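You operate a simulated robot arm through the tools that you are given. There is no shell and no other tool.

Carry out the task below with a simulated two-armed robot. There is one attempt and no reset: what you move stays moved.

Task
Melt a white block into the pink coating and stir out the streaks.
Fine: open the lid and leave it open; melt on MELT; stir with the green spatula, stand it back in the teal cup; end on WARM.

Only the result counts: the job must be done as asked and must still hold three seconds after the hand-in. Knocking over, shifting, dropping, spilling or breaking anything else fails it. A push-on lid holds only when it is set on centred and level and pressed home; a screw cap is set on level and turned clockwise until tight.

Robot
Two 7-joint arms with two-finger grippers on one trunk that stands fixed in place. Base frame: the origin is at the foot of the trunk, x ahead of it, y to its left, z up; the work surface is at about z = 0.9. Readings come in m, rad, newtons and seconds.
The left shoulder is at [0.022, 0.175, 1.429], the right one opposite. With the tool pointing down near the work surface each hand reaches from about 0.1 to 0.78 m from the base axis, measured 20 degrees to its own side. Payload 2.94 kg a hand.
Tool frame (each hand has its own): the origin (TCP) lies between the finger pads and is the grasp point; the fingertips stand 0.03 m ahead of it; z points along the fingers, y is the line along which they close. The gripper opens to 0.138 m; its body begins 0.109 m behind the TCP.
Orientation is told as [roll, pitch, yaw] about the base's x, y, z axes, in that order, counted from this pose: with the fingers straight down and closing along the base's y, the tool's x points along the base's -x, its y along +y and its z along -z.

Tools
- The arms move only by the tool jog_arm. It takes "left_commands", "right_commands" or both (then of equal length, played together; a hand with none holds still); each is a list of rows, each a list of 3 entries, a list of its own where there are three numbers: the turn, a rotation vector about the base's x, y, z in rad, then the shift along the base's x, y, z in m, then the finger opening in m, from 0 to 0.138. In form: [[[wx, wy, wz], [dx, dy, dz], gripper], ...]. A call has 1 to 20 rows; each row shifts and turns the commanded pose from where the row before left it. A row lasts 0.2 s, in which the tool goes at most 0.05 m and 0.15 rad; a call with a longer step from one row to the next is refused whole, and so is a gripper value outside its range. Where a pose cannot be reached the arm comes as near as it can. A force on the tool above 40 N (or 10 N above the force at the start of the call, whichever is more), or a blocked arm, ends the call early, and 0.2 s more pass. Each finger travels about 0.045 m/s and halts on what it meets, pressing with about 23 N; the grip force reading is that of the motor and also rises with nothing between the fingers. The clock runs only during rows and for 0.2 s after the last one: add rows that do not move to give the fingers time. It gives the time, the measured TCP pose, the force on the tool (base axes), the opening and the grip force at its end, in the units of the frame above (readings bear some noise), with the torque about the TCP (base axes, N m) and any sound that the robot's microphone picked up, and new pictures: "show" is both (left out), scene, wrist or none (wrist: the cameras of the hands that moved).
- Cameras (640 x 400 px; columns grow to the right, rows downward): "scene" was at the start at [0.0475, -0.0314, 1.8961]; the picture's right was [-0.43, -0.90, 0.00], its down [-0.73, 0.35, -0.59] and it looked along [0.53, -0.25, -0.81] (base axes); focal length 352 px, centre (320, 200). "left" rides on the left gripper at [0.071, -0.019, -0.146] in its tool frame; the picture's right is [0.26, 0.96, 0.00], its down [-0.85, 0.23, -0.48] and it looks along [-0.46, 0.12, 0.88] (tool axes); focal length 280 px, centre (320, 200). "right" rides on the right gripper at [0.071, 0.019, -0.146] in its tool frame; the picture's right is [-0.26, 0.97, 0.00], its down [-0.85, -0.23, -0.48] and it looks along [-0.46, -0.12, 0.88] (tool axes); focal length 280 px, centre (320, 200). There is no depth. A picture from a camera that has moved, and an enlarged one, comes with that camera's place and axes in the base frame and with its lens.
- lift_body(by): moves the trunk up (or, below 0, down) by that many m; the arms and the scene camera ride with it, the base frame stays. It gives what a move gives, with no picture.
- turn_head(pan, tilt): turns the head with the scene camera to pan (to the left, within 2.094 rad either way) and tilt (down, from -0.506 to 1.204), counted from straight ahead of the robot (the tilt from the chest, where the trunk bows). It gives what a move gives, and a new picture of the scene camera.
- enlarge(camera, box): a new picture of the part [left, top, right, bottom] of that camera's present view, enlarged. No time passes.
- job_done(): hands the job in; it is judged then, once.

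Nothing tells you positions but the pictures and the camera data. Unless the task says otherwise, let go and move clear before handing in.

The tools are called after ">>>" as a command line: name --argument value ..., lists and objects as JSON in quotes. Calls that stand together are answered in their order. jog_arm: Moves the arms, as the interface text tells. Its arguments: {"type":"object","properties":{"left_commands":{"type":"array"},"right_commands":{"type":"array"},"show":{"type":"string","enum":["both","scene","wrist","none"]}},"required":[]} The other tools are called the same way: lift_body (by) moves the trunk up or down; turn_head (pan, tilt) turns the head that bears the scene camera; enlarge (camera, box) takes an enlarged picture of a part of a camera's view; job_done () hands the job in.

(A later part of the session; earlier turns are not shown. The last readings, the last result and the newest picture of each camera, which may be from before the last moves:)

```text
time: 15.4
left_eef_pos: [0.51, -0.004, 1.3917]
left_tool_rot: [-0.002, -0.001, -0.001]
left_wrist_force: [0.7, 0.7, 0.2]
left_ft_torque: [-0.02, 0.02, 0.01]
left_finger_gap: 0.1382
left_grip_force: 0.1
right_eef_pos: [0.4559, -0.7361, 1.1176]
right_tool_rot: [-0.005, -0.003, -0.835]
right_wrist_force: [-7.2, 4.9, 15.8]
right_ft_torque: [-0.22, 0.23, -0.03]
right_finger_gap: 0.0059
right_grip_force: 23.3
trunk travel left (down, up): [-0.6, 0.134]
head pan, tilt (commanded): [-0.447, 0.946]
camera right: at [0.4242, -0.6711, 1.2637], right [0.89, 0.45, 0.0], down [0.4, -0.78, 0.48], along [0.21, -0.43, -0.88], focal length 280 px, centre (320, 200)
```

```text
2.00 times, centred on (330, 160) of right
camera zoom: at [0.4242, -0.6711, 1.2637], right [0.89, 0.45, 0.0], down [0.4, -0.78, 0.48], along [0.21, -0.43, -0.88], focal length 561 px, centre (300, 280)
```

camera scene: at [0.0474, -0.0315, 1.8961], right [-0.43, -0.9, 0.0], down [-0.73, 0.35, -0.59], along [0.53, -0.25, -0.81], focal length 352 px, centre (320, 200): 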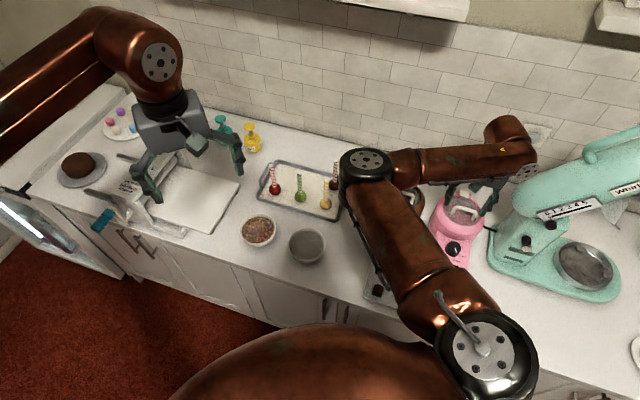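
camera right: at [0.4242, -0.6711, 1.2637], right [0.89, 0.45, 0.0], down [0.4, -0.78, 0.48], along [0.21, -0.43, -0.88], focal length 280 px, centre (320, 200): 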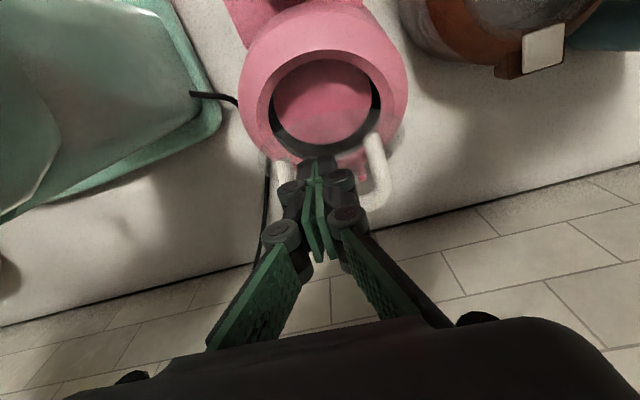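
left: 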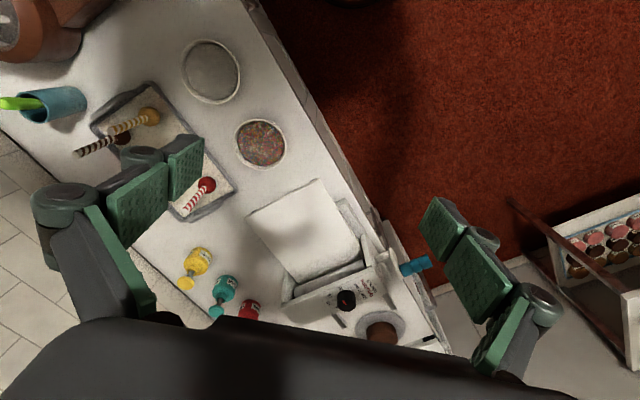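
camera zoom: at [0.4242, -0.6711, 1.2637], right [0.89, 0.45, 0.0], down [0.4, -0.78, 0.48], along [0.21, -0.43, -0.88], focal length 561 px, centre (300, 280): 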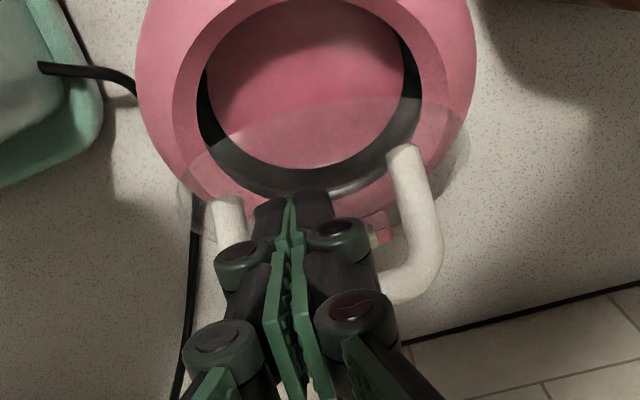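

The bar is now just behind the hinge at about z = 1.10, so the lid stands near 80°; there is some upward load on the tips. I'll raise slightly and push a little further to see whether it goes past upright.

>>> jog_arm --right_commands '[[[0, 0, 0], [0, 0, 0.005], 0.004], [[0, 0, 0], [0.006, -0.0063, 0], 0.004], [[0, 0, 0], [0.006, -0.0063, 0], 0.004], [[0, 0, 0], [0, 0, 0], 0.004]]' --show "wrist"

>>> enlarge --camera "scene" --box '[435, 130, 535, 230]'

>>> enlarge --camera "right" --box '[220, 60, 440, 260]'

```text
time: 16.4
left_eef_pos: [0.5081, -0.0051, 1.3931]
left_tool_rot: [-0.002, 0.0, -0.001]
left_wrist_force: [-0.1, -0.1, -0.3]
left_ft_torque: [0.02, -0.02, -0.01]
left_finger_gap: 0.1381
left_grip_force: 0.0
right_eef_pos: [0.4674, -0.746, 1.1232]
right_tool_rot: [-0.001, -0.004, -0.834]
right_wrist_force: [-3.8, 3.0, 21.3]
right_ft_torque: [-0.15, -0.03, 0.02]
right_finger_gap: 0.0062
right_grip_force: 23.0
trunk travel left (down, up): [-0.6, 0.134]
head pan, tilt (commanded): [-0.447, 0.946]
camera right: at [0.4365, -0.6815, 1.2684], right [0.89, 0.45, 0.0], down [0.4, -0.78, 0.48], along [0.22, -0.43, -0.88], focal length 280 px, centre (320, 200)
```

right: 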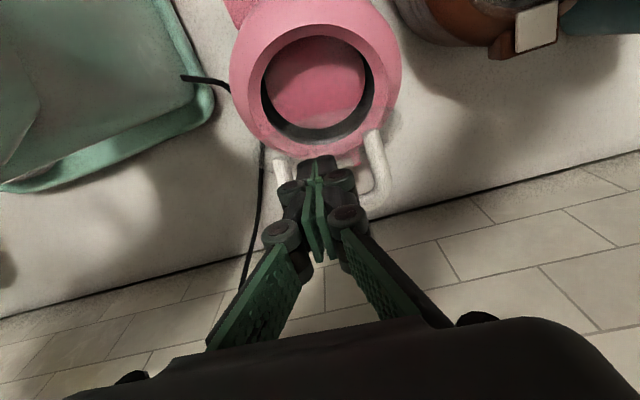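

```text
4.00 times, centred on (485, 180) of scene
camera zoom: at [0.0447, -0.0271, 1.8963], right [-0.43, -0.9, 0.0], down [-0.73, 0.35, -0.59], along [0.53, -0.26, -0.81], focal length 1406 px, centre (-340, 280)
```

zoom: 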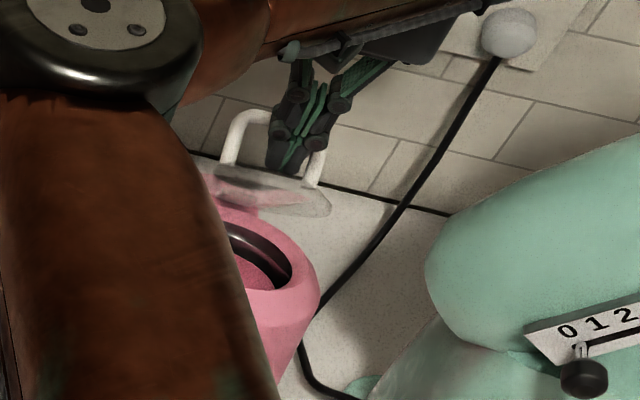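

```text
2.00 times, centred on (330, 160) of right
camera zoom: at [0.4365, -0.6815, 1.2684], right [0.89, 0.45, 0.0], down [0.4, -0.78, 0.48], along [0.22, -0.43, -0.88], focal length 561 px, centre (300, 280)
```

zoom: 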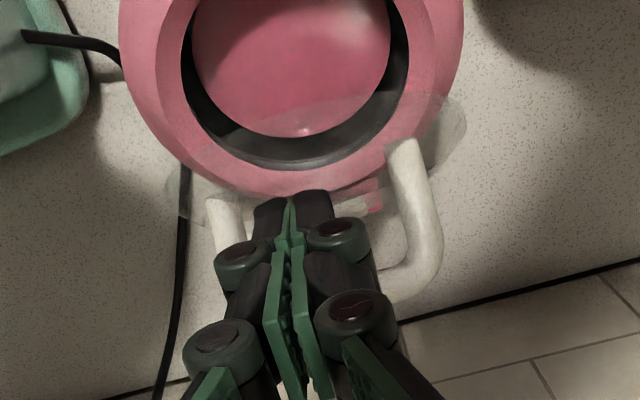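

The readings show an upward load on the fingertips, and comparing pot positions the melter itself seems to have slid back a few centimetres: the bar was caught under a finger knuckle. I'll unload by raising the hand and then measure where everything is.

>>> jog_arm --right_commands '[[[0, 0, 0], [0, 0, 0.006], 0.004], [[0, 0, 0], [0, 0, 0.008], 0.004], [[0, 0, 0], [0, 0, 0.01], 0.004]]' --show "wrist"

>>> enlarge --camera "scene" --box '[435, 130, 535, 230]'

>>> enlarge --camera "right" --box '[220, 60, 440, 260]'

```text
time: 17.2
left_eef_pos: [0.51, -0.0088, 1.392]
left_tool_rot: [-0.002, 0.0, 0.001]
left_wrist_force: [-0.4, 0.2, -0.3]
left_ft_torque: [-0.03, -0.04, 0.04]
left_finger_gap: 0.1377
left_grip_force: 0.0
right_eef_pos: [0.4686, -0.7486, 1.1441]
right_tool_rot: [-0.002, 0.001, -0.833]
right_wrist_force: [1.3, -0.2, -1.7]
right_ft_torque: [-0.02, -0.06, 0.01]
right_finger_gap: 0.0038
right_grip_force: 0.1
trunk travel left (down, up): [-0.6, 0.134]
head pan, tilt (commanded): [-0.447, 0.946]
camera right: at [0.4379, -0.6844, 1.2892], right [0.89, 0.45, 0.0], down [0.4, -0.78, 0.48], along [0.22, -0.42, -0.88], focal length 280 px, centre (320, 200)
```

right: 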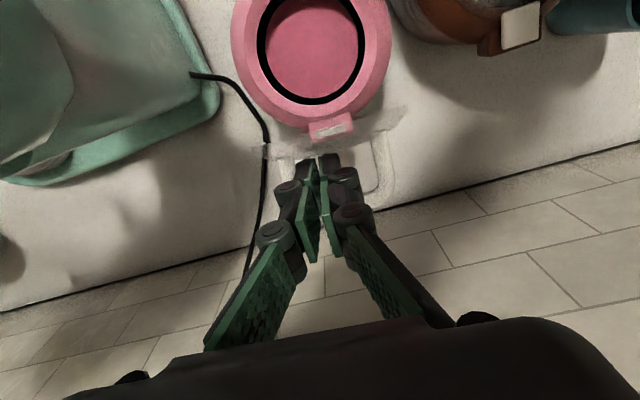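

```text
4.00 times, centred on (485, 180) of scene
camera zoom: at [0.0472, -0.0321, 1.896], right [-0.43, -0.9, 0.0], down [-0.73, 0.35, -0.59], along [0.53, -0.25, -0.81], focal length 1406 px, centre (-340, 280)
```

zoom: 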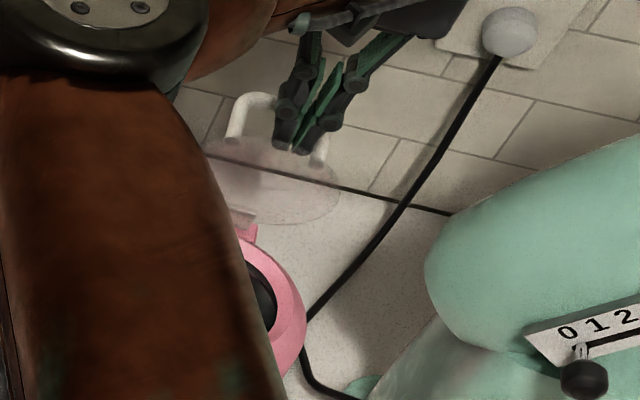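

```text
2.00 times, centred on (330, 160) of right
camera zoom: at [0.4379, -0.6844, 1.2892], right [0.89, 0.45, 0.0], down [0.4, -0.78, 0.48], along [0.22, -0.42, -0.88], focal length 561 px, centre (300, 280)
```

zoom: 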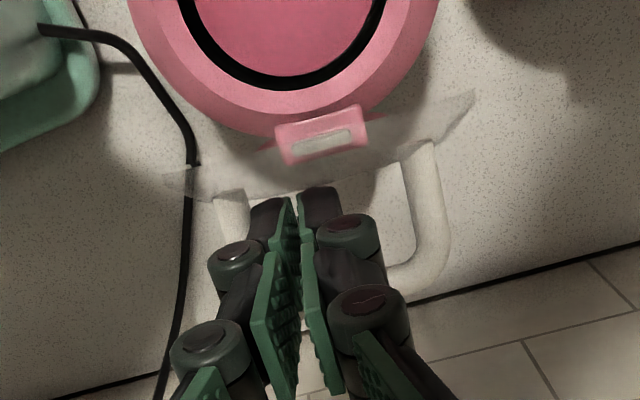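

Unloading let the melter settle and the lid now stands close to upright by itself. I'll lift straight out and return to the earlier viewpoint to measure how far the melter has shifted.

>>> jog_arm --right_commands '[[[0, 0, 0], [0, 0, 0.03], 0.004], [[0, 0, 0], [0, 0, 0.04], 0.004], [[0, 0, 0], [0, 0, 0.04], 0.004], [[0, 0, 0], [0, 0, 0.04], 0.004], [[0, 0, 0.01], [-0.024, 0.029, 0.015], 0.004], [[0, 0, 0.01], [-0.024, 0.029, 0.015], 0.004], [[0, 0, 0.01], [-0.024, 0.029, 0.015], 0.004], [[0, 0, 0.01], [-0.024, 0.029, 0.015], 0.004], [[0, 0, 0.006], [-0.024, 0.029, 0.015], 0.004], [[0, 0, 0], [-0.024, 0.029, 0.015], 0.004], [[0, 0, 0], [-0.0267, 0.0293, 0.016], 0.004], [[0, 0, 0], [0, 0, 0], 0.004]]' --show "both"

>>> enlarge --camera "right" --box '[260, 80, 420, 220]'

>>> enlarge --camera "scene" --box '[420, 140, 540, 260]'

```text
time: 19.8
left_eef_pos: [0.5107, -0.0077, 1.3917]
left_tool_rot: [0.002, 0.002, 0.0]
left_wrist_force: [0.1, -0.9, 0.4]
left_ft_torque: [0.03, 0.04, 0.02]
left_finger_gap: 0.1379
left_grip_force: 0.0
right_eef_pos: [0.3, -0.5437, 1.397]
right_tool_rot: [0.0, 0.0, -0.788]
right_wrist_force: [0.3, -0.1, 0.0]
right_ft_torque: [0.0, 0.04, 0.0]
right_finger_gap: 0.0039
right_grip_force: 0.2
trunk travel left (down, up): [-0.6, 0.134]
head pan, tilt (commanded): [-0.447, 0.946]
camera scene: at [0.0481, -0.0325, 1.896], right [-0.43, -0.9, 0.0], down [-0.73, 0.35, -0.58], along [0.53, -0.25, -0.81], focal length 352 px, centre (320, 200)
camera right: at [0.2663, -0.4811, 1.5432], right [0.87, 0.5, 0.0], down [0.44, -0.76, 0.48], along [0.23, -0.41, -0.88], focal length 280 px, centre (320, 200)
```

scene: 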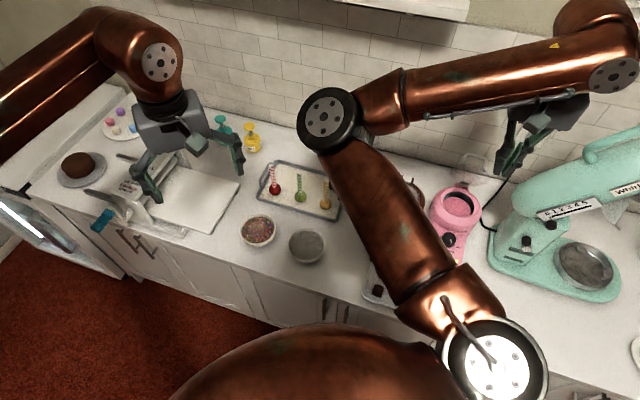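
right: 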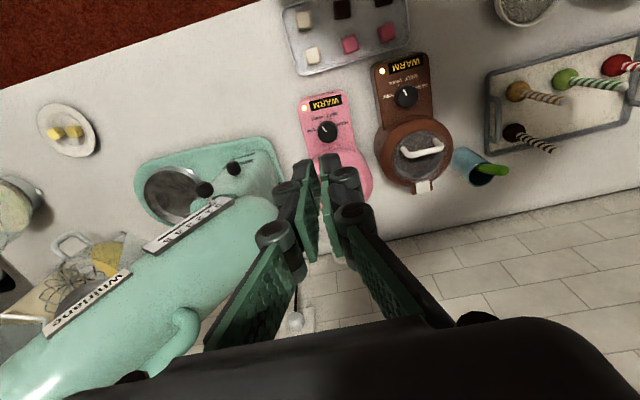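

```text
2.86 times, centred on (340, 150) of right
camera zoom: at [0.2663, -0.4811, 1.5432], right [0.87, 0.5, 0.0], down [0.44, -0.76, 0.48], along [0.23, -0.41, -0.88], focal length 801 px, centre (263, 343)
```

zoom: 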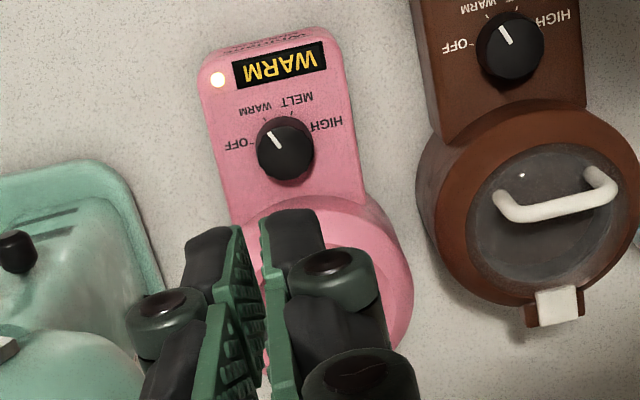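

```text
3.33 times, centred on (480, 200) of scene
camera zoom: at [0.0481, -0.0325, 1.896], right [-0.43, -0.9, 0.0], down [-0.73, 0.35, -0.58], along [0.53, -0.25, -0.81], focal length 1172 px, centre (-213, 200)
```

zoom: 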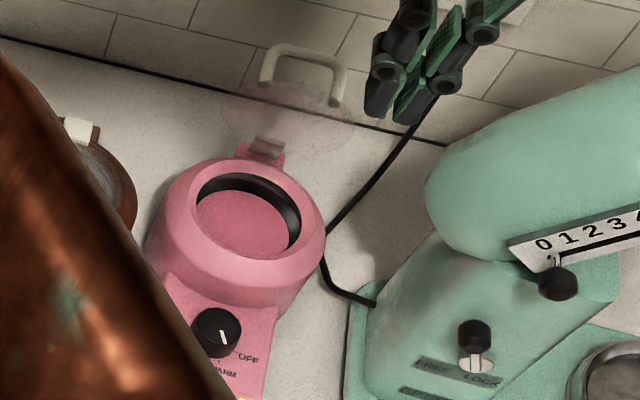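

The melter has slid about 3 cm back, and the lid stands at roughly 75° on its own. I'll first push the lid gently past upright from its top edge, then grip the melter by its panel and slide it back to where it stood.

>>> jog_arm --right_commands '[[[0, 0, -0.01], [0.014, -0.0156, -0.02], 0.004], [[0, 0, -0.01], [0.014, -0.0156, -0.03], 0.004], [[0, 0, -0.01], [0.014, -0.0156, -0.03], 0.004], [[0, 0, -0.01], [0.014, -0.0156, -0.03], 0.004], [[0, 0, -0.01], [0.014, -0.0156, -0.03], 0.004], [[0, 0, 0], [0.014, -0.0156, -0.03], 0.004], [[0, 0, 0], [0.014, -0.0156, -0.03], 0.004], [[0, 0, 0], [0.014, -0.0156, -0.03], 0.004], [[0, 0, 0], [0.0155, -0.0155, -0.037], 0.004], [[0, 0, 0], [0, 0, 0], 0.004]]' --show "wrist"

>>> enlarge --camera "right" --box '[200, 40, 460, 240]'

>>> enlarge --camera "scene" --box '[420, 120, 540, 240]'

```text
time: 22.0
left_eef_pos: [0.5097, -0.0067, 1.3928]
left_tool_rot: [0.002, 0.001, -0.001]
left_wrist_force: [-0.6, 0.2, 0.9]
left_ft_torque: [-0.02, -0.02, 0.0]
left_finger_gap: 0.138
left_grip_force: 0.0
right_eef_pos: [0.4258, -0.6859, 1.131]
right_tool_rot: [-0.001, 0.0, -0.838]
right_wrist_force: [0.1, -0.3, 0.8]
right_ft_torque: [-0.01, -0.05, -0.02]
right_finger_gap: 0.004
right_grip_force: 0.1
trunk travel left (down, up): [-0.6, 0.134]
head pan, tilt (commanded): [-0.447, 0.946]
camera right: at [0.3949, -0.6204, 1.277], right [0.89, 0.45, 0.0], down [0.4, -0.78, 0.48], along [0.21, -0.43, -0.88], focal length 280 px, centre (320, 200)
```

right: 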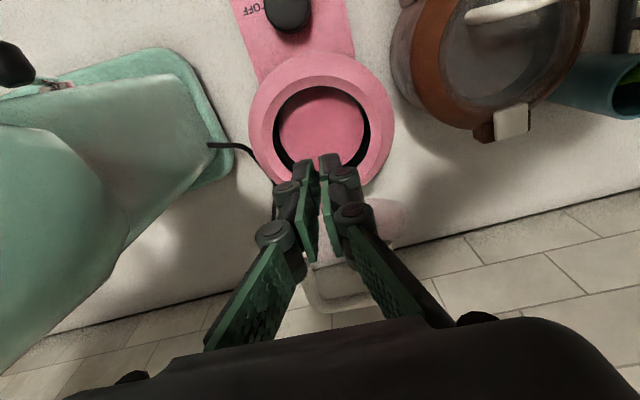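

```text
2.00 times, centred on (330, 140) of right
camera zoom: at [0.3949, -0.6204, 1.277], right [0.89, 0.45, 0.0], down [0.4, -0.78, 0.48], along [0.21, -0.43, -0.88], focal length 561 px, centre (300, 320)
```

zoom: 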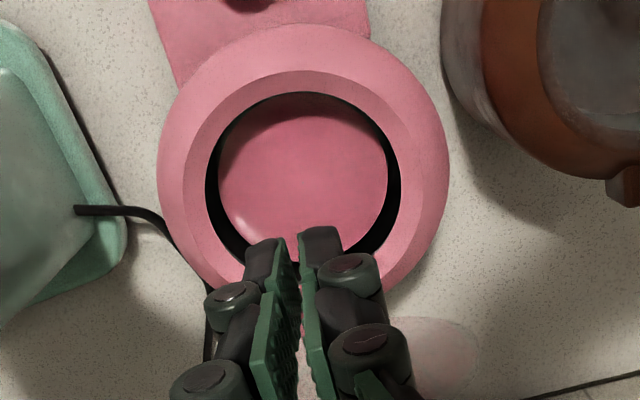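

```text
3.33 times, centred on (480, 180) of scene
camera zoom: at [0.0471, -0.0307, 1.8961], right [-0.43, -0.9, 0.0], down [-0.73, 0.35, -0.59], along [0.53, -0.25, -0.81], focal length 1172 px, centre (-213, 267)
```

zoom: 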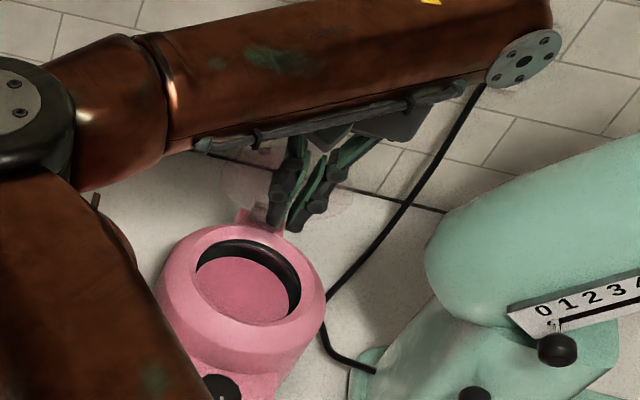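

>>> jog_arm --right_commands '[[[0, 0, 0], [0.008, -0.0089, 0], 0.004], [[0, 0, 0], [0.008, -0.0089, 0], 0.004], [[0, 0, 0], [0.0067, -0.0074, 0], 0.004], [[0, 0, 0], [0.0067, -0.0074, 0], 0.004]]' --show "wrist"

>>> enlarge --camera "right" --box '[200, 100, 460, 300]'

>>> enlarge --camera "scene" --box '[420, 120, 540, 240]'

```text
time: 23.0
left_eef_pos: [0.51, -0.0089, 1.3916]
left_tool_rot: [0.001, 0.001, 0.001]
left_wrist_force: [-0.5, 0.1, -0.5]
left_ft_torque: [0.02, -0.02, 0.03]
left_finger_gap: 0.1382
left_grip_force: 0.0
right_eef_pos: [0.4563, -0.7193, 1.1335]
right_tool_rot: [0.001, 0.001, -0.837]
right_wrist_force: [0.4, 0.2, -0.2]
right_ft_torque: [0.01, -0.01, -0.02]
right_finger_gap: 0.0037
right_grip_force: 0.0
trunk travel left (down, up): [-0.6, 0.134]
head pan, tilt (commanded): [-0.447, 0.946]
camera right: at [0.4251, -0.6545, 1.2779], right [0.89, 0.45, 0.0], down [0.4, -0.79, 0.48], along [0.21, -0.42, -0.88], focal length 280 px, centre (320, 200)
```

right: 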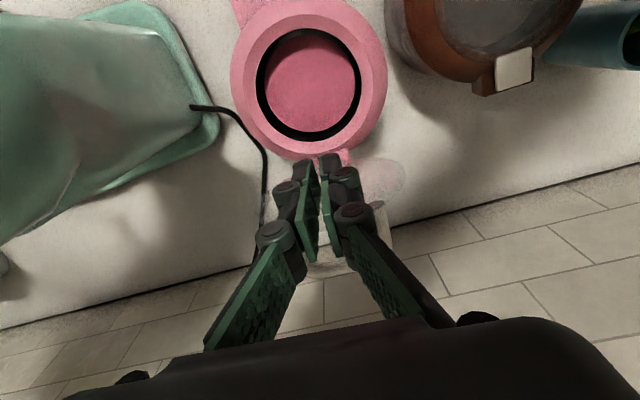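

```text
2.00 times, centred on (330, 200) of right
camera zoom: at [0.4251, -0.6545, 1.2779], right [0.89, 0.45, 0.0], down [0.4, -0.79, 0.48], along [0.21, -0.42, -0.88], focal length 561 px, centre (300, 200)
```

zoom: 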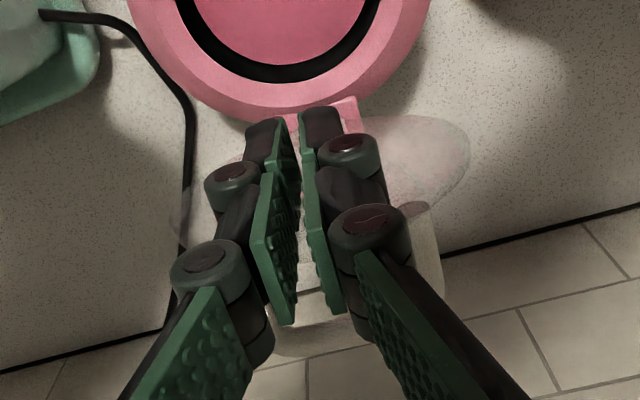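

```text
3.33 times, centred on (480, 180) of scene
camera zoom: at [0.0478, -0.0328, 1.896], right [-0.43, -0.9, 0.0], down [-0.73, 0.35, -0.58], along [0.53, -0.25, -0.81], focal length 1172 px, centre (-213, 267)
```

zoom: 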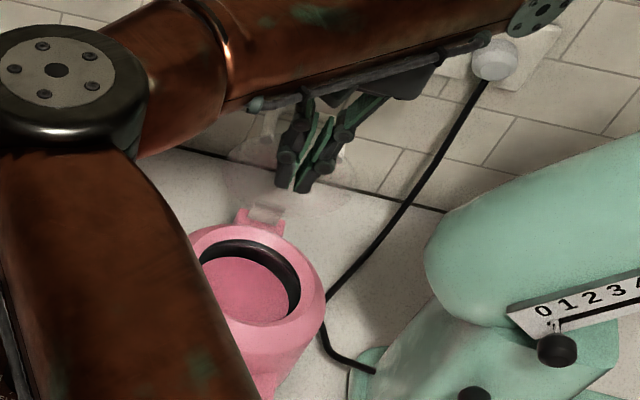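

No contact yet, and the glass face now shows towards me, so the lid seems already past upright. I'll feel a bit further to confirm.

>>> jog_arm --right_commands '[[[0, 0, 0], [0.0067, -0.0074, 0], 0.004], [[0, 0, 0], [0.0067, -0.0074, 0], 0.004], [[0, 0, 0], [0.0067, -0.0074, 0], 0.004]]' --show "wrist"

>>> enlarge --camera "right" --box '[200, 100, 460, 300]'

>>> enlarge --camera "scene" --box '[420, 120, 540, 240]'

```text
time: 23.8
left_eef_pos: [0.5095, -0.0079, 1.3911]
left_tool_rot: [0.001, 0.001, 0.0]
left_wrist_force: [0.3, 0.8, 0.1]
left_ft_torque: [0.01, 0.02, 0.0]
left_finger_gap: 0.1378
left_grip_force: 0.1
right_eef_pos: [0.4748, -0.7408, 1.1324]
right_tool_rot: [-0.003, -0.001, -0.838]
right_wrist_force: [-0.9, 0.2, -0.5]
right_ft_torque: [0.01, 0.02, -0.02]
right_finger_gap: 0.0038
right_grip_force: 0.0
trunk travel left (down, up): [-0.6, 0.134]
head pan, tilt (commanded): [-0.447, 0.946]
camera right: at [0.4442, -0.677, 1.2786], right [0.89, 0.45, 0.0], down [0.4, -0.78, 0.48], along [0.21, -0.43, -0.88], focal length 280 px, centre (320, 200)
```

right: 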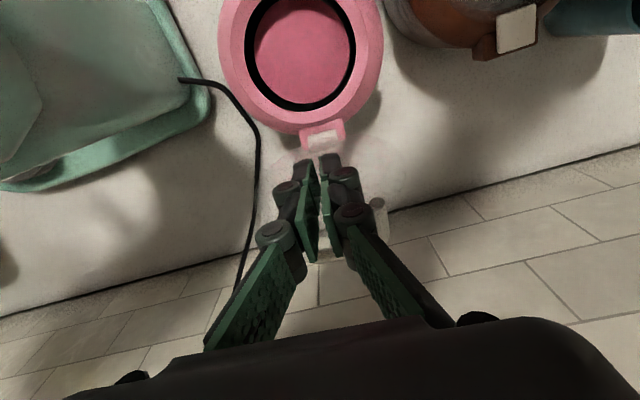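

```text
2.00 times, centred on (330, 200) of right
camera zoom: at [0.4442, -0.677, 1.2786], right [0.89, 0.45, 0.0], down [0.4, -0.78, 0.48], along [0.21, -0.43, -0.88], focal length 561 px, centre (300, 200)
```

zoom: 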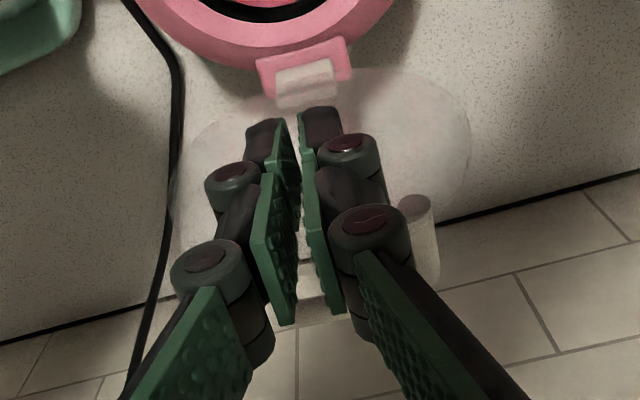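

```text
3.33 times, centred on (480, 180) of scene
camera zoom: at [0.0474, -0.032, 1.8961], right [-0.43, -0.9, 0.0], down [-0.73, 0.35, -0.59], along [0.53, -0.25, -0.81], focal length 1172 px, centre (-213, 267)
```

zoom: 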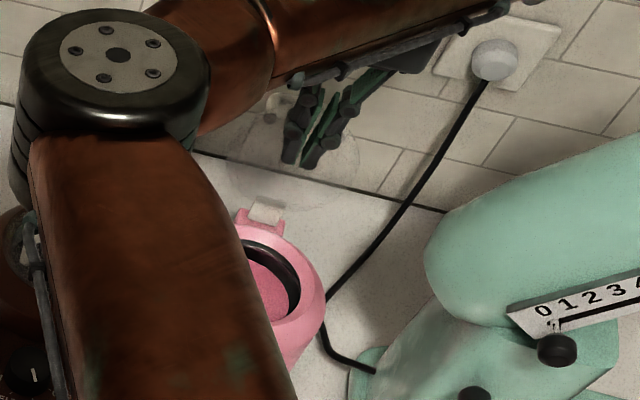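

The lid is wide open, leaning back past upright with nothing touching it. Next I'll lift away, open the fingers over the melter's front panel and look before gripping it to slide the melter back.

>>> jog_arm --right_commands '[[[0, 0, 0], [-0.006, 0.006, 0.04], 0.004], [[0, 0, 0], [-0.006, 0.006, 0.04], 0.004], [[0, 0, 0], [-0.028, 0.031, 0], 0.03], [[0, 0, 0], [-0.028, 0.031, 0], 0.06], [[0, 0, 0], [-0.028, 0.031, 0], 0.09], [[0, 0, 0], [-0.028, 0.031, 0], 0.12], [[0, 0, 0], [-0.0228, 0.0328, 0], 0.138], [[0, 0, 0], [0, 0, -0.03], 0.138], [[0, 0, 0], [0, 0, -0.03], 0.138], [[0, 0, 0], [0, 0, -0.03], 0.138], [[0, 0, 0], [0, 0, -0.03], 0.138], [[0, 0, 0], [0, 0, 0], 0.138]]' --show "both"

>>> enlarge --camera "right" --box '[160, 20, 500, 260]'

>>> enlarge --camera "scene" --box '[400, 120, 540, 260]'

```text
time: 26.4
left_eef_pos: [0.5101, -0.007, 1.3921]
left_tool_rot: [-0.001, 0.0, -0.002]
left_wrist_force: [0.3, 0.4, 0.0]
left_ft_torque: [-0.03, 0.0, -0.01]
left_finger_gap: 0.1381
left_grip_force: 0.0
right_eef_pos: [0.3254, -0.5718, 1.0918]
right_tool_rot: [-0.002, 0.0, -0.837]
right_wrist_force: [-0.2, -0.1, 0.4]
right_ft_torque: [-0.03, 0.0, -0.02]
right_finger_gap: 0.138
right_grip_force: 0.1
trunk travel left (down, up): [-0.6, 0.134]
head pan, tilt (commanded): [-0.447, 0.946]
camera scene: at [0.0469, -0.0303, 1.8961], right [-0.43, -0.9, 0.0], down [-0.73, 0.35, -0.59], along [0.53, -0.25, -0.81], focal length 352 px, centre (320, 200)
camera right: at [0.2952, -0.5068, 1.2381], right [0.89, 0.45, 0.0], down [0.4, -0.78, 0.48], along [0.21, -0.43, -0.88], focal length 280 px, centre (320, 200)
```

scene: 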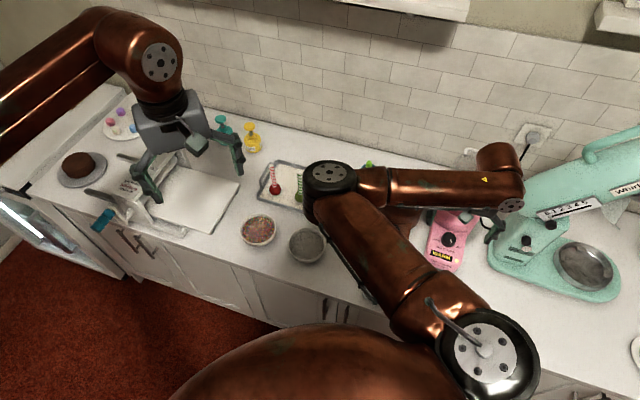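
right: 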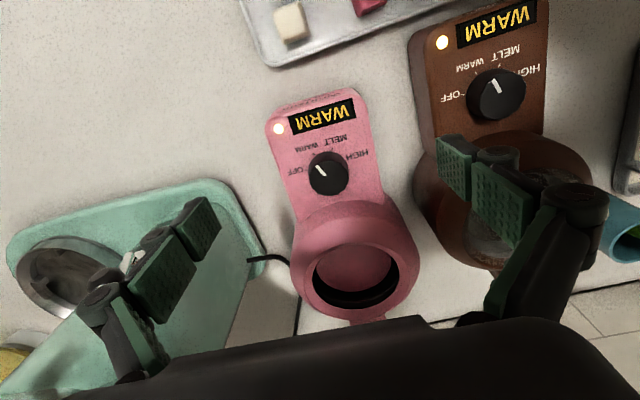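

```text
1.67 times, centred on (330, 140) of right
camera zoom: at [0.2952, -0.5068, 1.2381], right [0.89, 0.45, 0.0], down [0.4, -0.78, 0.48], along [0.21, -0.43, -0.88], focal length 467 px, centre (303, 300)
```

zoom: 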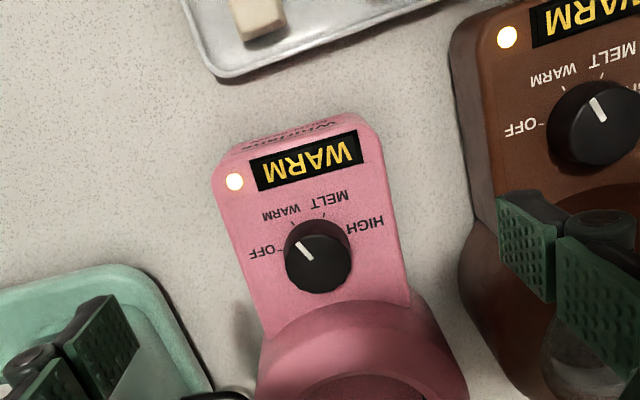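

```text
2.86 times, centred on (470, 190) of scene
camera zoom: at [0.0469, -0.0303, 1.8961], right [-0.43, -0.9, 0.0], down [-0.73, 0.35, -0.59], along [0.53, -0.25, -0.81], focal length 1005 px, centre (-109, 229)
```

zoom: 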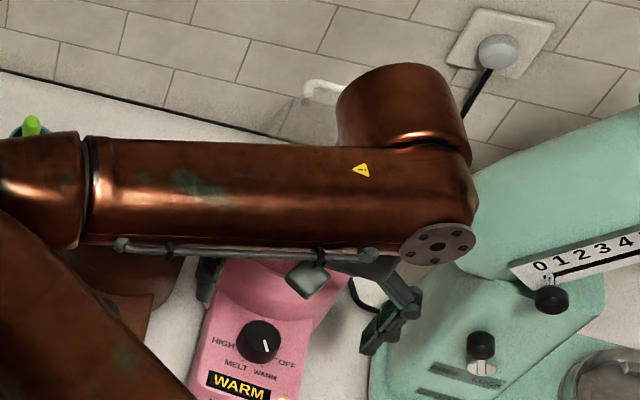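

The panel (about 10.5 cm wide) lies centred between the fingers, with the brown melter about 10 cm to the side. I'll go down with 0.128 m opening to straddle it.

>>> jog_arm --right_commands '[[[0, 0, 0], [0.0005, 0, -0.03], 0.128], [[0, 0, 0], [0, 0, -0.03], 0.128], [[0, 0, 0], [0, 0, -0.03], 0.128], [[0, 0, 0], [0, 0, -0.03], 0.128], [[0, 0, 0], [0, 0, -0.02], 0.128], [[0, 0, 0], [0, 0, -0.01], 0.128], [[0, 0, 0], [0, 0, 0], 0.128]]' --show "wrist"

>>> enlarge --camera "scene" --box '[400, 140, 540, 280]'

```text
time: 28.0
left_eef_pos: [0.5106, -0.007, 1.3918]
left_tool_rot: [-0.002, 0.001, -0.001]
left_wrist_force: [-0.1, 0.2, 0.0]
left_ft_torque: [-0.01, -0.02, 0.02]
left_finger_gap: 0.1381
left_grip_force: 0.2
right_eef_pos: [0.3292, -0.5718, 0.9424]
right_tool_rot: [-0.002, 0.001, -0.838]
right_wrist_force: [0.0, 0.3, 0.2]
right_ft_torque: [-0.02, 0.0, 0.01]
right_finger_gap: 0.128
right_grip_force: 0.0
trunk travel left (down, up): [-0.6, 0.134]
head pan, tilt (commanded): [-0.447, 0.946]
camera right: at [0.298, -0.5077, 1.088], right [0.89, 0.45, 0.0], down [0.4, -0.78, 0.48], along [0.21, -0.43, -0.88], focal length 280 px, centre (320, 200)
```

right: 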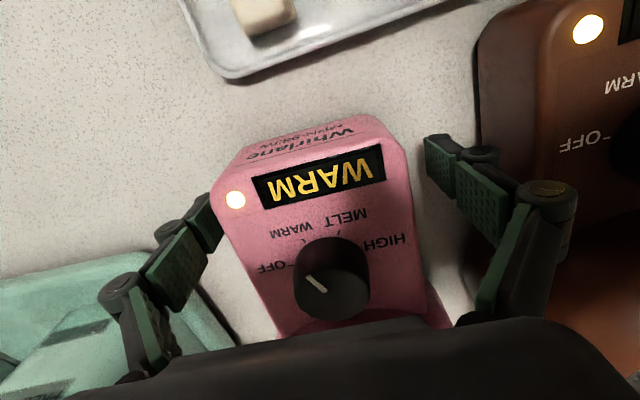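

```text
2.86 times, centred on (470, 210) of scene
camera zoom: at [0.0473, -0.0311, 1.8961], right [-0.43, -0.9, 0.0], down [-0.73, 0.35, -0.59], along [0.53, -0.25, -0.81], focal length 1005 px, centre (-109, 171)
```

zoom: 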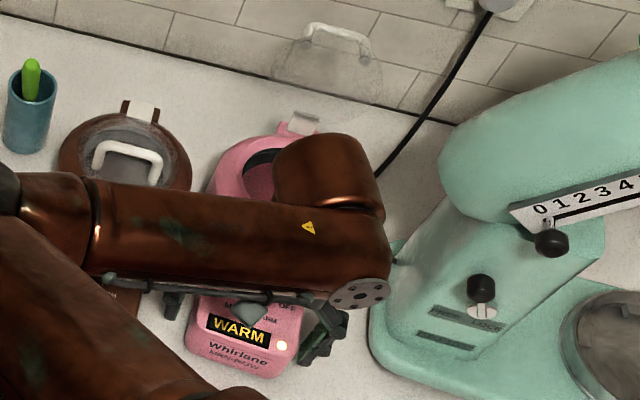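

>>> jog_arm --right_commands '[[[0, 0, 0], [-0.0045, -0.004, 0], 0.128], [[0, 0, 0], [0, 0, 0], 0.12], [[0, 0, 0], [0, 0, 0], 0.112], [[0, 0, 0], [0, 0, 0], 0.1], [[0, 0, 0], [0, 0, 0], 0.09], [[0, 0, 0], [0, 0, 0], 0.09]]' --show "wrist"

```text
time: 29.4
left_eef_pos: [0.5112, -0.0069, 1.3909]
left_tool_rot: [0.001, 0.001, 0.002]
left_wrist_force: [-0.2, 0.5, -0.1]
left_ft_torque: [-0.03, -0.01, -0.02]
left_finger_gap: 0.1381
left_grip_force: 0.1
right_eef_pos: [0.3254, -0.5768, 0.9423]
right_tool_rot: [0.001, 0.0, -0.836]
right_wrist_force: [5.0, 4.5, 3.6]
right_ft_torque: [0.53, -0.42, 0.28]
right_finger_gap: 0.1038
right_grip_force: 22.7
trunk travel left (down, up): [-0.6, 0.134]
head pan, tilt (commanded): [-0.447, 0.946]
camera right: at [0.2946, -0.5104, 1.0886], right [0.89, 0.45, 0.0], down [0.4, -0.78, 0.48], along [0.22, -0.42, -0.88], focal length 280 px, centre (320, 200)
```

right: 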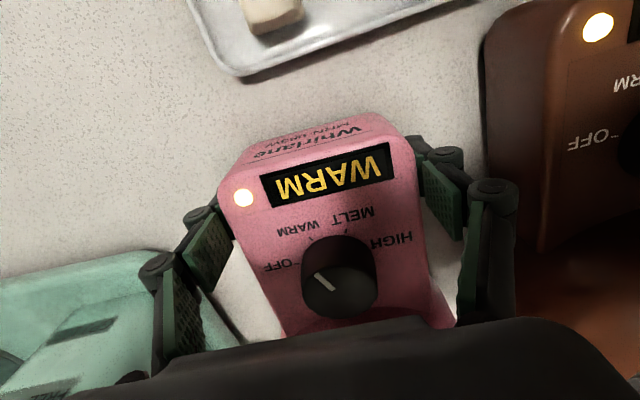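

The panel is gripped (gap 0.104). I'll slide the melter back gently by about (-0.030, +0.010).

>>> jog_arm --right_commands '[[[0, 0, 0.004], [-0.005, 0.0017, 0], 0.09], [[0, 0, 0.004], [-0.005, 0.0017, 0], 0.09], [[0, 0, 0.004], [-0.005, 0.0017, 0], 0.09], [[0, 0, 0.004], [-0.005, 0.0017, 0], 0.09], [[0, 0, 0.004], [-0.005, 0.0016, 0], 0.09], [[0, 0, 0], [-0.005, 0.0016, 0], 0.09], [[0, 0, 0], [0, 0, 0], 0.09]]' --show "both"

>>> enlarge --camera "scene" --box '[400, 140, 540, 280]'

```text
time: 31.0
left_eef_pos: [0.5108, -0.0073, 1.3909]
left_tool_rot: [0.002, 0.001, 0.0]
left_wrist_force: [-0.1, -0.6, 0.9]
left_ft_torque: [0.0, -0.03, -0.02]
left_finger_gap: 0.1382
left_grip_force: 0.0
right_eef_pos: [0.2945, -0.5653, 0.9424]
right_tool_rot: [-0.002, 0.003, -0.815]
right_wrist_force: [5.9, -1.2, 0.4]
right_ft_torque: [-0.24, -0.86, 0.59]
right_finger_gap: 0.1039
right_grip_force: 23.2
trunk travel left (down, up): [-0.6, 0.134]
head pan, tilt (commanded): [-0.447, 0.946]
camera scene: at [0.0481, -0.0315, 1.896], right [-0.43, -0.9, 0.0], down [-0.73, 0.35, -0.58], along [0.53, -0.25, -0.81], focal length 352 px, centre (320, 200)
camera right: at [0.262, -0.5012, 1.0878], right [0.88, 0.47, 0.0], down [0.41, -0.78, 0.48], along [0.22, -0.42, -0.88], focal length 280 px, centre (320, 200)
```

scene: 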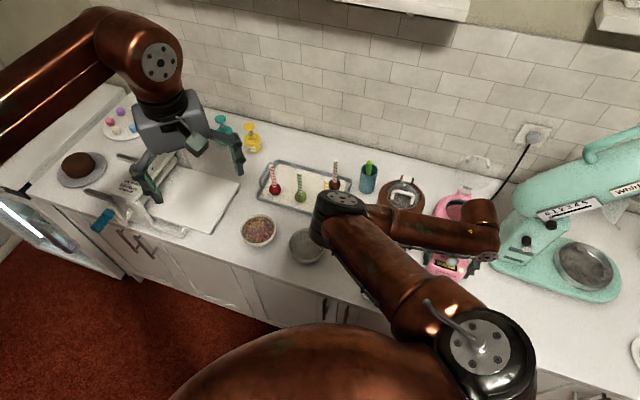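
right: 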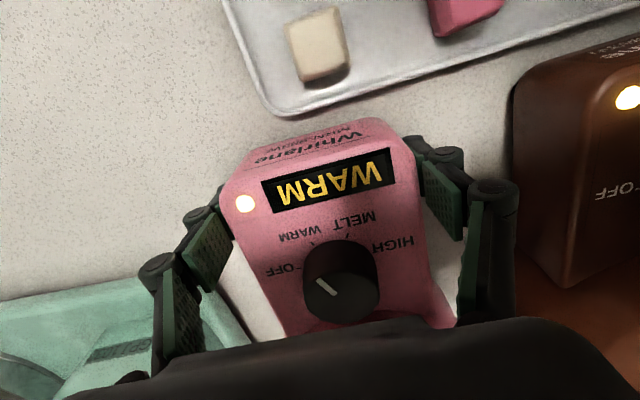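

```text
2.86 times, centred on (470, 210) of scene
camera zoom: at [0.0481, -0.0315, 1.896], right [-0.43, -0.9, 0.0], down [-0.73, 0.35, -0.58], along [0.53, -0.25, -0.81], focal length 1005 px, centre (-109, 171)
```

zoom: 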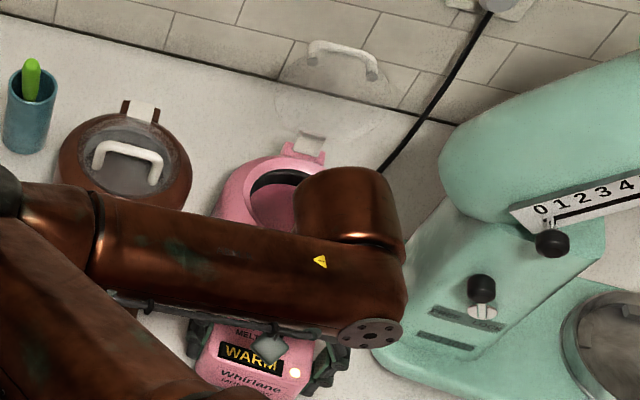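

>>> jog_arm --right_commands '[[[0, 0, 0], [0, 0, 0], 0.11], [[0, 0, 0], [0, 0, 0], 0.128], [[0, 0, 0], [0, 0, 0], 0.128], [[0, 0, 0], [0, 0, 0.03], 0.128], [[0, 0, 0], [0, 0, 0.05], 0.138], [[0, 0, 0], [0, 0, 0.05], 0.138], [[0, 0, 0.01], [0, 0, 0.05], 0.138], [[0, 0, 0.008], [0, 0, 0.05], 0.138], [[0, 0, 0.01], [0, 0.005, 0.05], 0.138], [[0, 0, 0], [0.0014, 0.0077, 0.05], 0.138], [[0, 0, 0], [0, 0.0073, 0.05], 0.138], [[0, 0, 0], [0.002, 0, 0.05], 0.138], [[0, 0, 0], [0, 0, 0.0276], 0.138], [[0, 0, 0], [0, 0, 0], 0.138]]' --show "both"

>>> enlarge --camera "right" --box '[260, 80, 420, 220]'

>>> enlarge --camera "scene" --box '[380, 150, 540, 310]'

```text
refused: row 9 steps farther than a row can; nothing moved
```

```text
2.86 times, centred on (340, 150) of right
camera zoom: at [0.262, -0.5012, 1.0878], right [0.88, 0.47, 0.0], down [0.41, -0.78, 0.48], along [0.22, -0.42, -0.88], focal length 801 px, centre (263, 343)
```

zoom: 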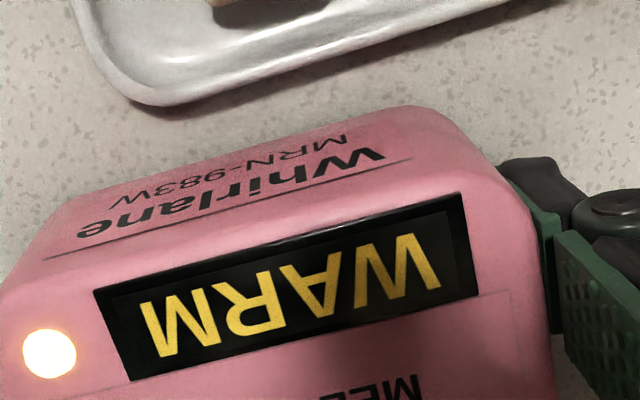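

```text
2.50 times, centred on (460, 230) of scene
camera zoom: at [0.0481, -0.0315, 1.896], right [-0.43, -0.9, 0.0], down [-0.73, 0.35, -0.58], along [0.53, -0.25, -0.81], focal length 879 px, centre (-30, 125)
```

zoom: 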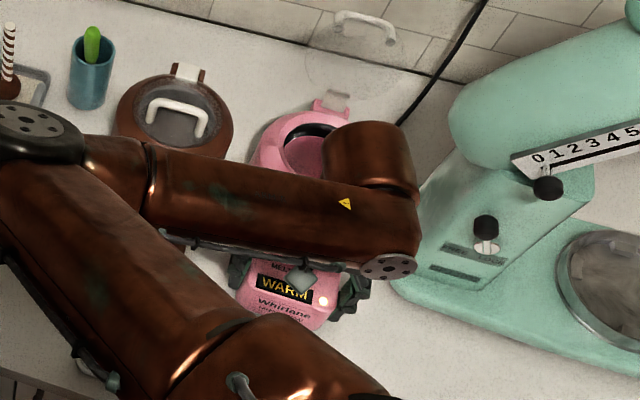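

>>> jog_arm --right_commands '[[[0, 0, 0], [0, 0, 0], 0.11], [[0, 0, 0], [0, 0, 0], 0.128], [[0, 0, 0], [0, 0, 0], 0.128], [[0, 0, 0], [0, 0, 0.03], 0.128], [[0, 0, 0], [0, 0, 0.048], 0.138], [[0, 0, 0], [0, 0, 0.048], 0.138], [[0, 0, 0.01], [0, 0, 0.048], 0.138], [[0, 0, 0.008], [0, 0, 0.048], 0.138], [[0, 0, 0.01], [0, 0.005, 0.048], 0.138], [[0, 0, 0], [0.0014, 0.0077, 0.048], 0.138], [[0, 0, 0], [0, 0.0073, 0.048], 0.138], [[0, 0, 0], [0.002, 0, 0.048], 0.138], [[0, 0, 0], [0, 0, 0.0436], 0.138], [[0, 0, 0], [0, 0, 0], 0.138]]' --show "both"

>>> enlarge --camera "right" --box '[260, 80, 420, 220]'

>>> enlarge --camera "scene" --box '[380, 150, 540, 310]'

```text
time: 34.0
left_eef_pos: [0.5111, -0.008, 1.3913]
left_tool_rot: [0.001, -0.001, -0.001]
left_wrist_force: [-0.1, -0.8, -0.3]
left_ft_torque: [-0.01, 0.04, 0.01]
left_finger_gap: 0.138
left_grip_force: 0.1
right_eef_pos: [0.299, -0.5452, 1.4042]
right_tool_rot: [-0.001, -0.001, -0.789]
right_wrist_force: [0.0, 1.0, -0.6]
right_ft_torque: [-0.03, 0.0, -0.03]
right_finger_gap: 0.138
right_grip_force: 0.1
trunk travel left (down, up): [-0.6, 0.134]
head pan, tilt (commanded): [-0.447, 0.946]
camera scene: at [0.0477, -0.0312, 1.896], right [-0.43, -0.9, 0.0], down [-0.73, 0.35, -0.59], along [0.53, -0.25, -0.81], focal length 352 px, centre (320, 200)
camera right: at [0.2659, -0.483, 1.5495], right [0.87, 0.49, 0.0], down [0.43, -0.76, 0.48], along [0.23, -0.41, -0.88], focal length 280 px, centre (320, 200)
```

scene: 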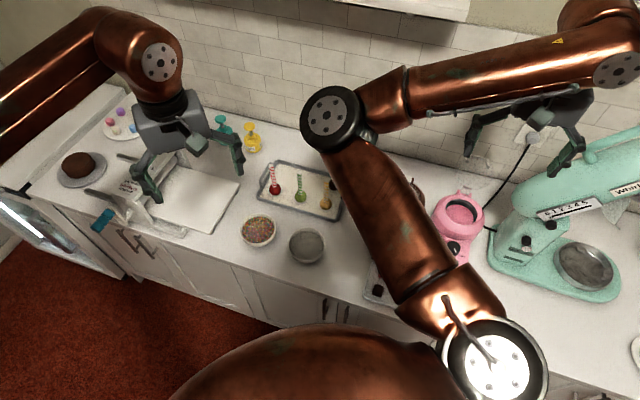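
right: 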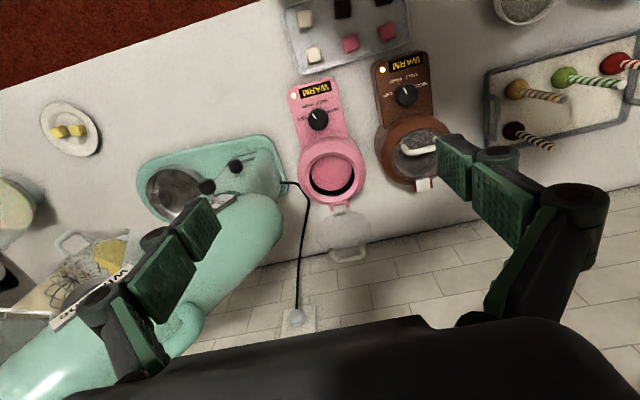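

```text
2.86 times, centred on (340, 150) of right
camera zoom: at [0.2659, -0.483, 1.5495], right [0.87, 0.49, 0.0], down [0.43, -0.76, 0.48], along [0.23, -0.41, -0.88], focal length 801 px, centre (263, 343)
```

zoom: 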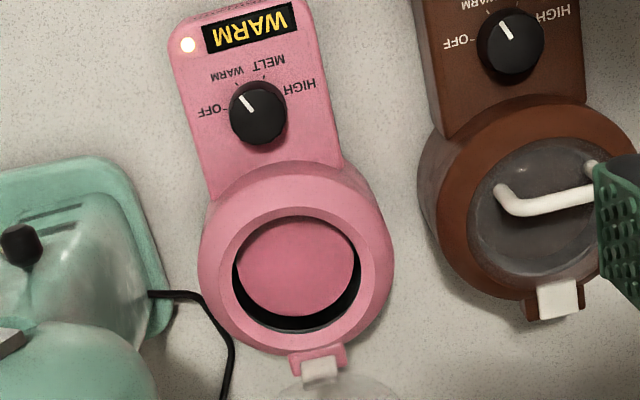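

```text
2.50 times, centred on (460, 230) of scene
camera zoom: at [0.0477, -0.0312, 1.896], right [-0.43, -0.9, 0.0], down [-0.73, 0.35, -0.59], along [0.53, -0.25, -0.81], focal length 879 px, centre (-30, 125)
```

zoom: 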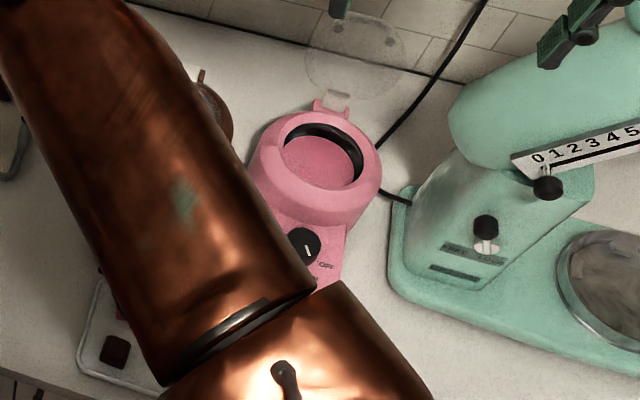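

The melter is back where it stood (LED and knob match the first view within a few mm), and the lid stays open. Now I'll go over the nearer white block at about (0.261, -0.500) and look closely before picking it.

>>> jog_arm --right_commands '[[[0, 0, 0], [-0.005, 0.006, -0.035], 0.11], [[0, 0, 0], [-0.005, 0.006, -0.04], 0.09], [[0, 0, 0], [-0.005, 0.006, -0.04], 0.07], [[0, 0, 0], [-0.005, 0.006, -0.04], 0.06], [[0, 0, 0], [-0.005, 0.006, -0.04], 0.06], [[0, 0, 0], [-0.005, 0.006, -0.04], 0.06], [[0, 0, 0], [-0.005, 0.005, -0.04], 0.06], [[0, 0, 0], [-0.003, 0.004, -0.03], 0.06], [[0, 0, 0], [0, 0, 0], 0.06]]' --show "wrist"

>>> enlarge --camera "right" --box '[190, 0, 450, 200]'

```text
time: 36.0
left_eef_pos: [0.5103, -0.0062, 1.3901]
left_tool_rot: [0.0, 0.001, 0.002]
left_wrist_force: [0.4, 0.3, -0.1]
left_ft_torque: [0.02, -0.03, -0.03]
left_finger_gap: 0.138
left_grip_force: 0.0
right_eef_pos: [0.2611, -0.5002, 1.0957]
right_tool_rot: [-0.002, -0.001, -0.791]
right_wrist_force: [-0.6, -0.4, 0.4]
right_ft_torque: [0.0, 0.0, -0.01]
right_finger_gap: 0.0599
right_grip_force: 0.0
trunk travel left (down, up): [-0.6, 0.134]
head pan, tilt (commanded): [-0.447, 0.946]
camera right: at [0.2279, -0.4369, 1.2414], right [0.87, 0.49, 0.0], down [0.43, -0.76, 0.48], along [0.23, -0.41, -0.88], focal length 280 px, centre (320, 200)
```

right: 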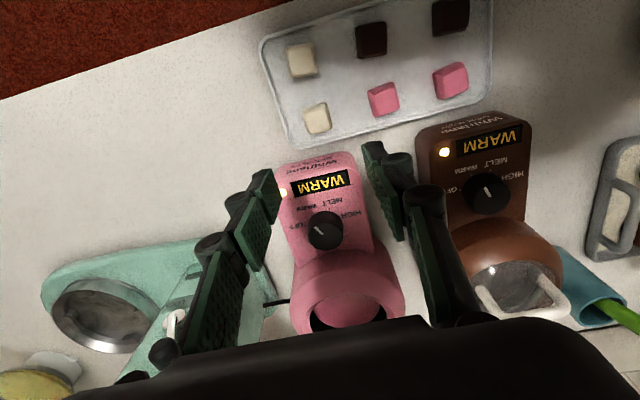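

```text
2.00 times, centred on (320, 100) of right
camera zoom: at [0.2279, -0.4369, 1.2414], right [0.87, 0.49, 0.0], down [0.43, -0.76, 0.48], along [0.23, -0.41, -0.88], focal length 561 px, centre (320, 400)
```

zoom: 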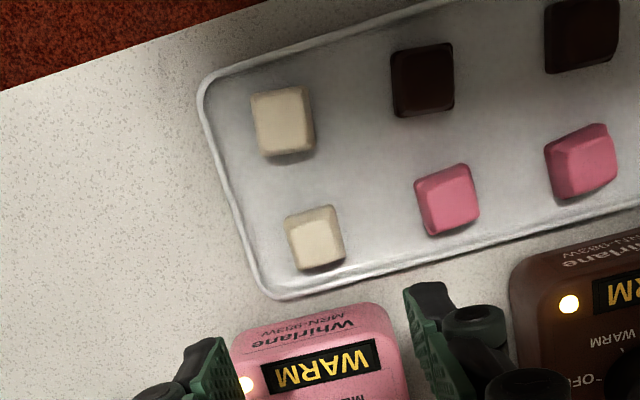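

The white blocks are about 2.5 cm wide and lined up with the hand; the near one is centred at (0.258, -0.4985). I'll go down with a 4.6 cm opening and grip its upper part.

>>> jog_arm --right_commands '[[[0, 0, 0], [-0.003, 0.0015, -0.02], 0.046], [[0, 0, 0], [0, 0, -0.035], 0.046], [[0, 0, 0], [0, 0, -0.035], 0.046], [[0, 0, 0], [0, 0, -0.03], 0.046], [[0, 0, 0], [0, 0, -0.02], 0.046], [[0, 0, 0], [0, 0, -0.01], 0.046], [[0, 0, 0], [0, 0, 0], 0.046]]' --show "wrist"

>>> enlarge --camera "right" --box '[190, 40, 450, 240]'

```text
time: 37.6
left_eef_pos: [0.5094, -0.0074, 1.3915]
left_tool_rot: [0.001, 0.0, 0.0]
left_wrist_force: [-0.3, 0.3, 0.1]
left_ft_torque: [-0.04, 0.0, -0.03]
left_finger_gap: 0.1381
left_grip_force: 0.0
right_eef_pos: [0.2584, -0.4974, 0.9444]
right_tool_rot: [-0.002, 0.001, -0.789]
right_wrist_force: [-0.1, -0.4, 0.0]
right_ft_torque: [-0.02, 0.02, 0.02]
right_finger_gap: 0.0461
right_grip_force: 0.0
trunk travel left (down, up): [-0.6, 0.134]
head pan, tilt (commanded): [-0.447, 0.946]
camera right: at [0.2235, -0.4353, 1.091], right [0.87, 0.49, 0.0], down [0.43, -0.76, 0.48], along [0.23, -0.41, -0.88], focal length 280 px, centre (320, 200)
```

right: 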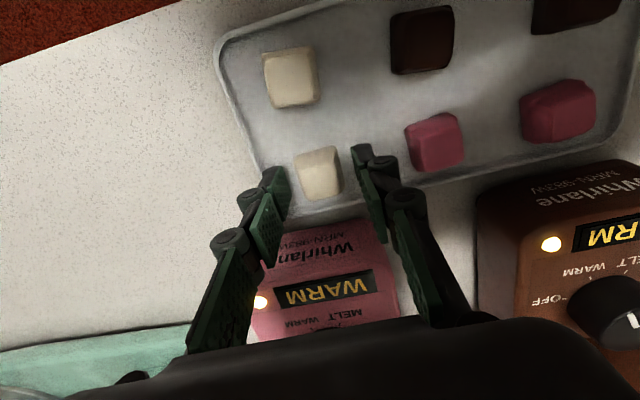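

```text
2.00 times, centred on (320, 140) of right
camera zoom: at [0.2235, -0.4353, 1.091], right [0.87, 0.49, 0.0], down [0.43, -0.76, 0.48], along [0.23, -0.41, -0.88], focal length 561 px, centre (320, 320)
```

zoom: 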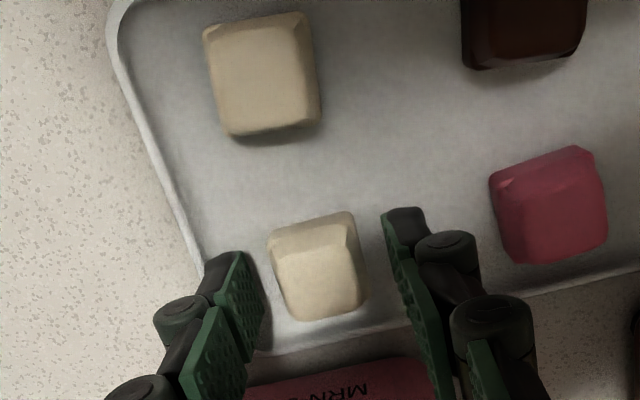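

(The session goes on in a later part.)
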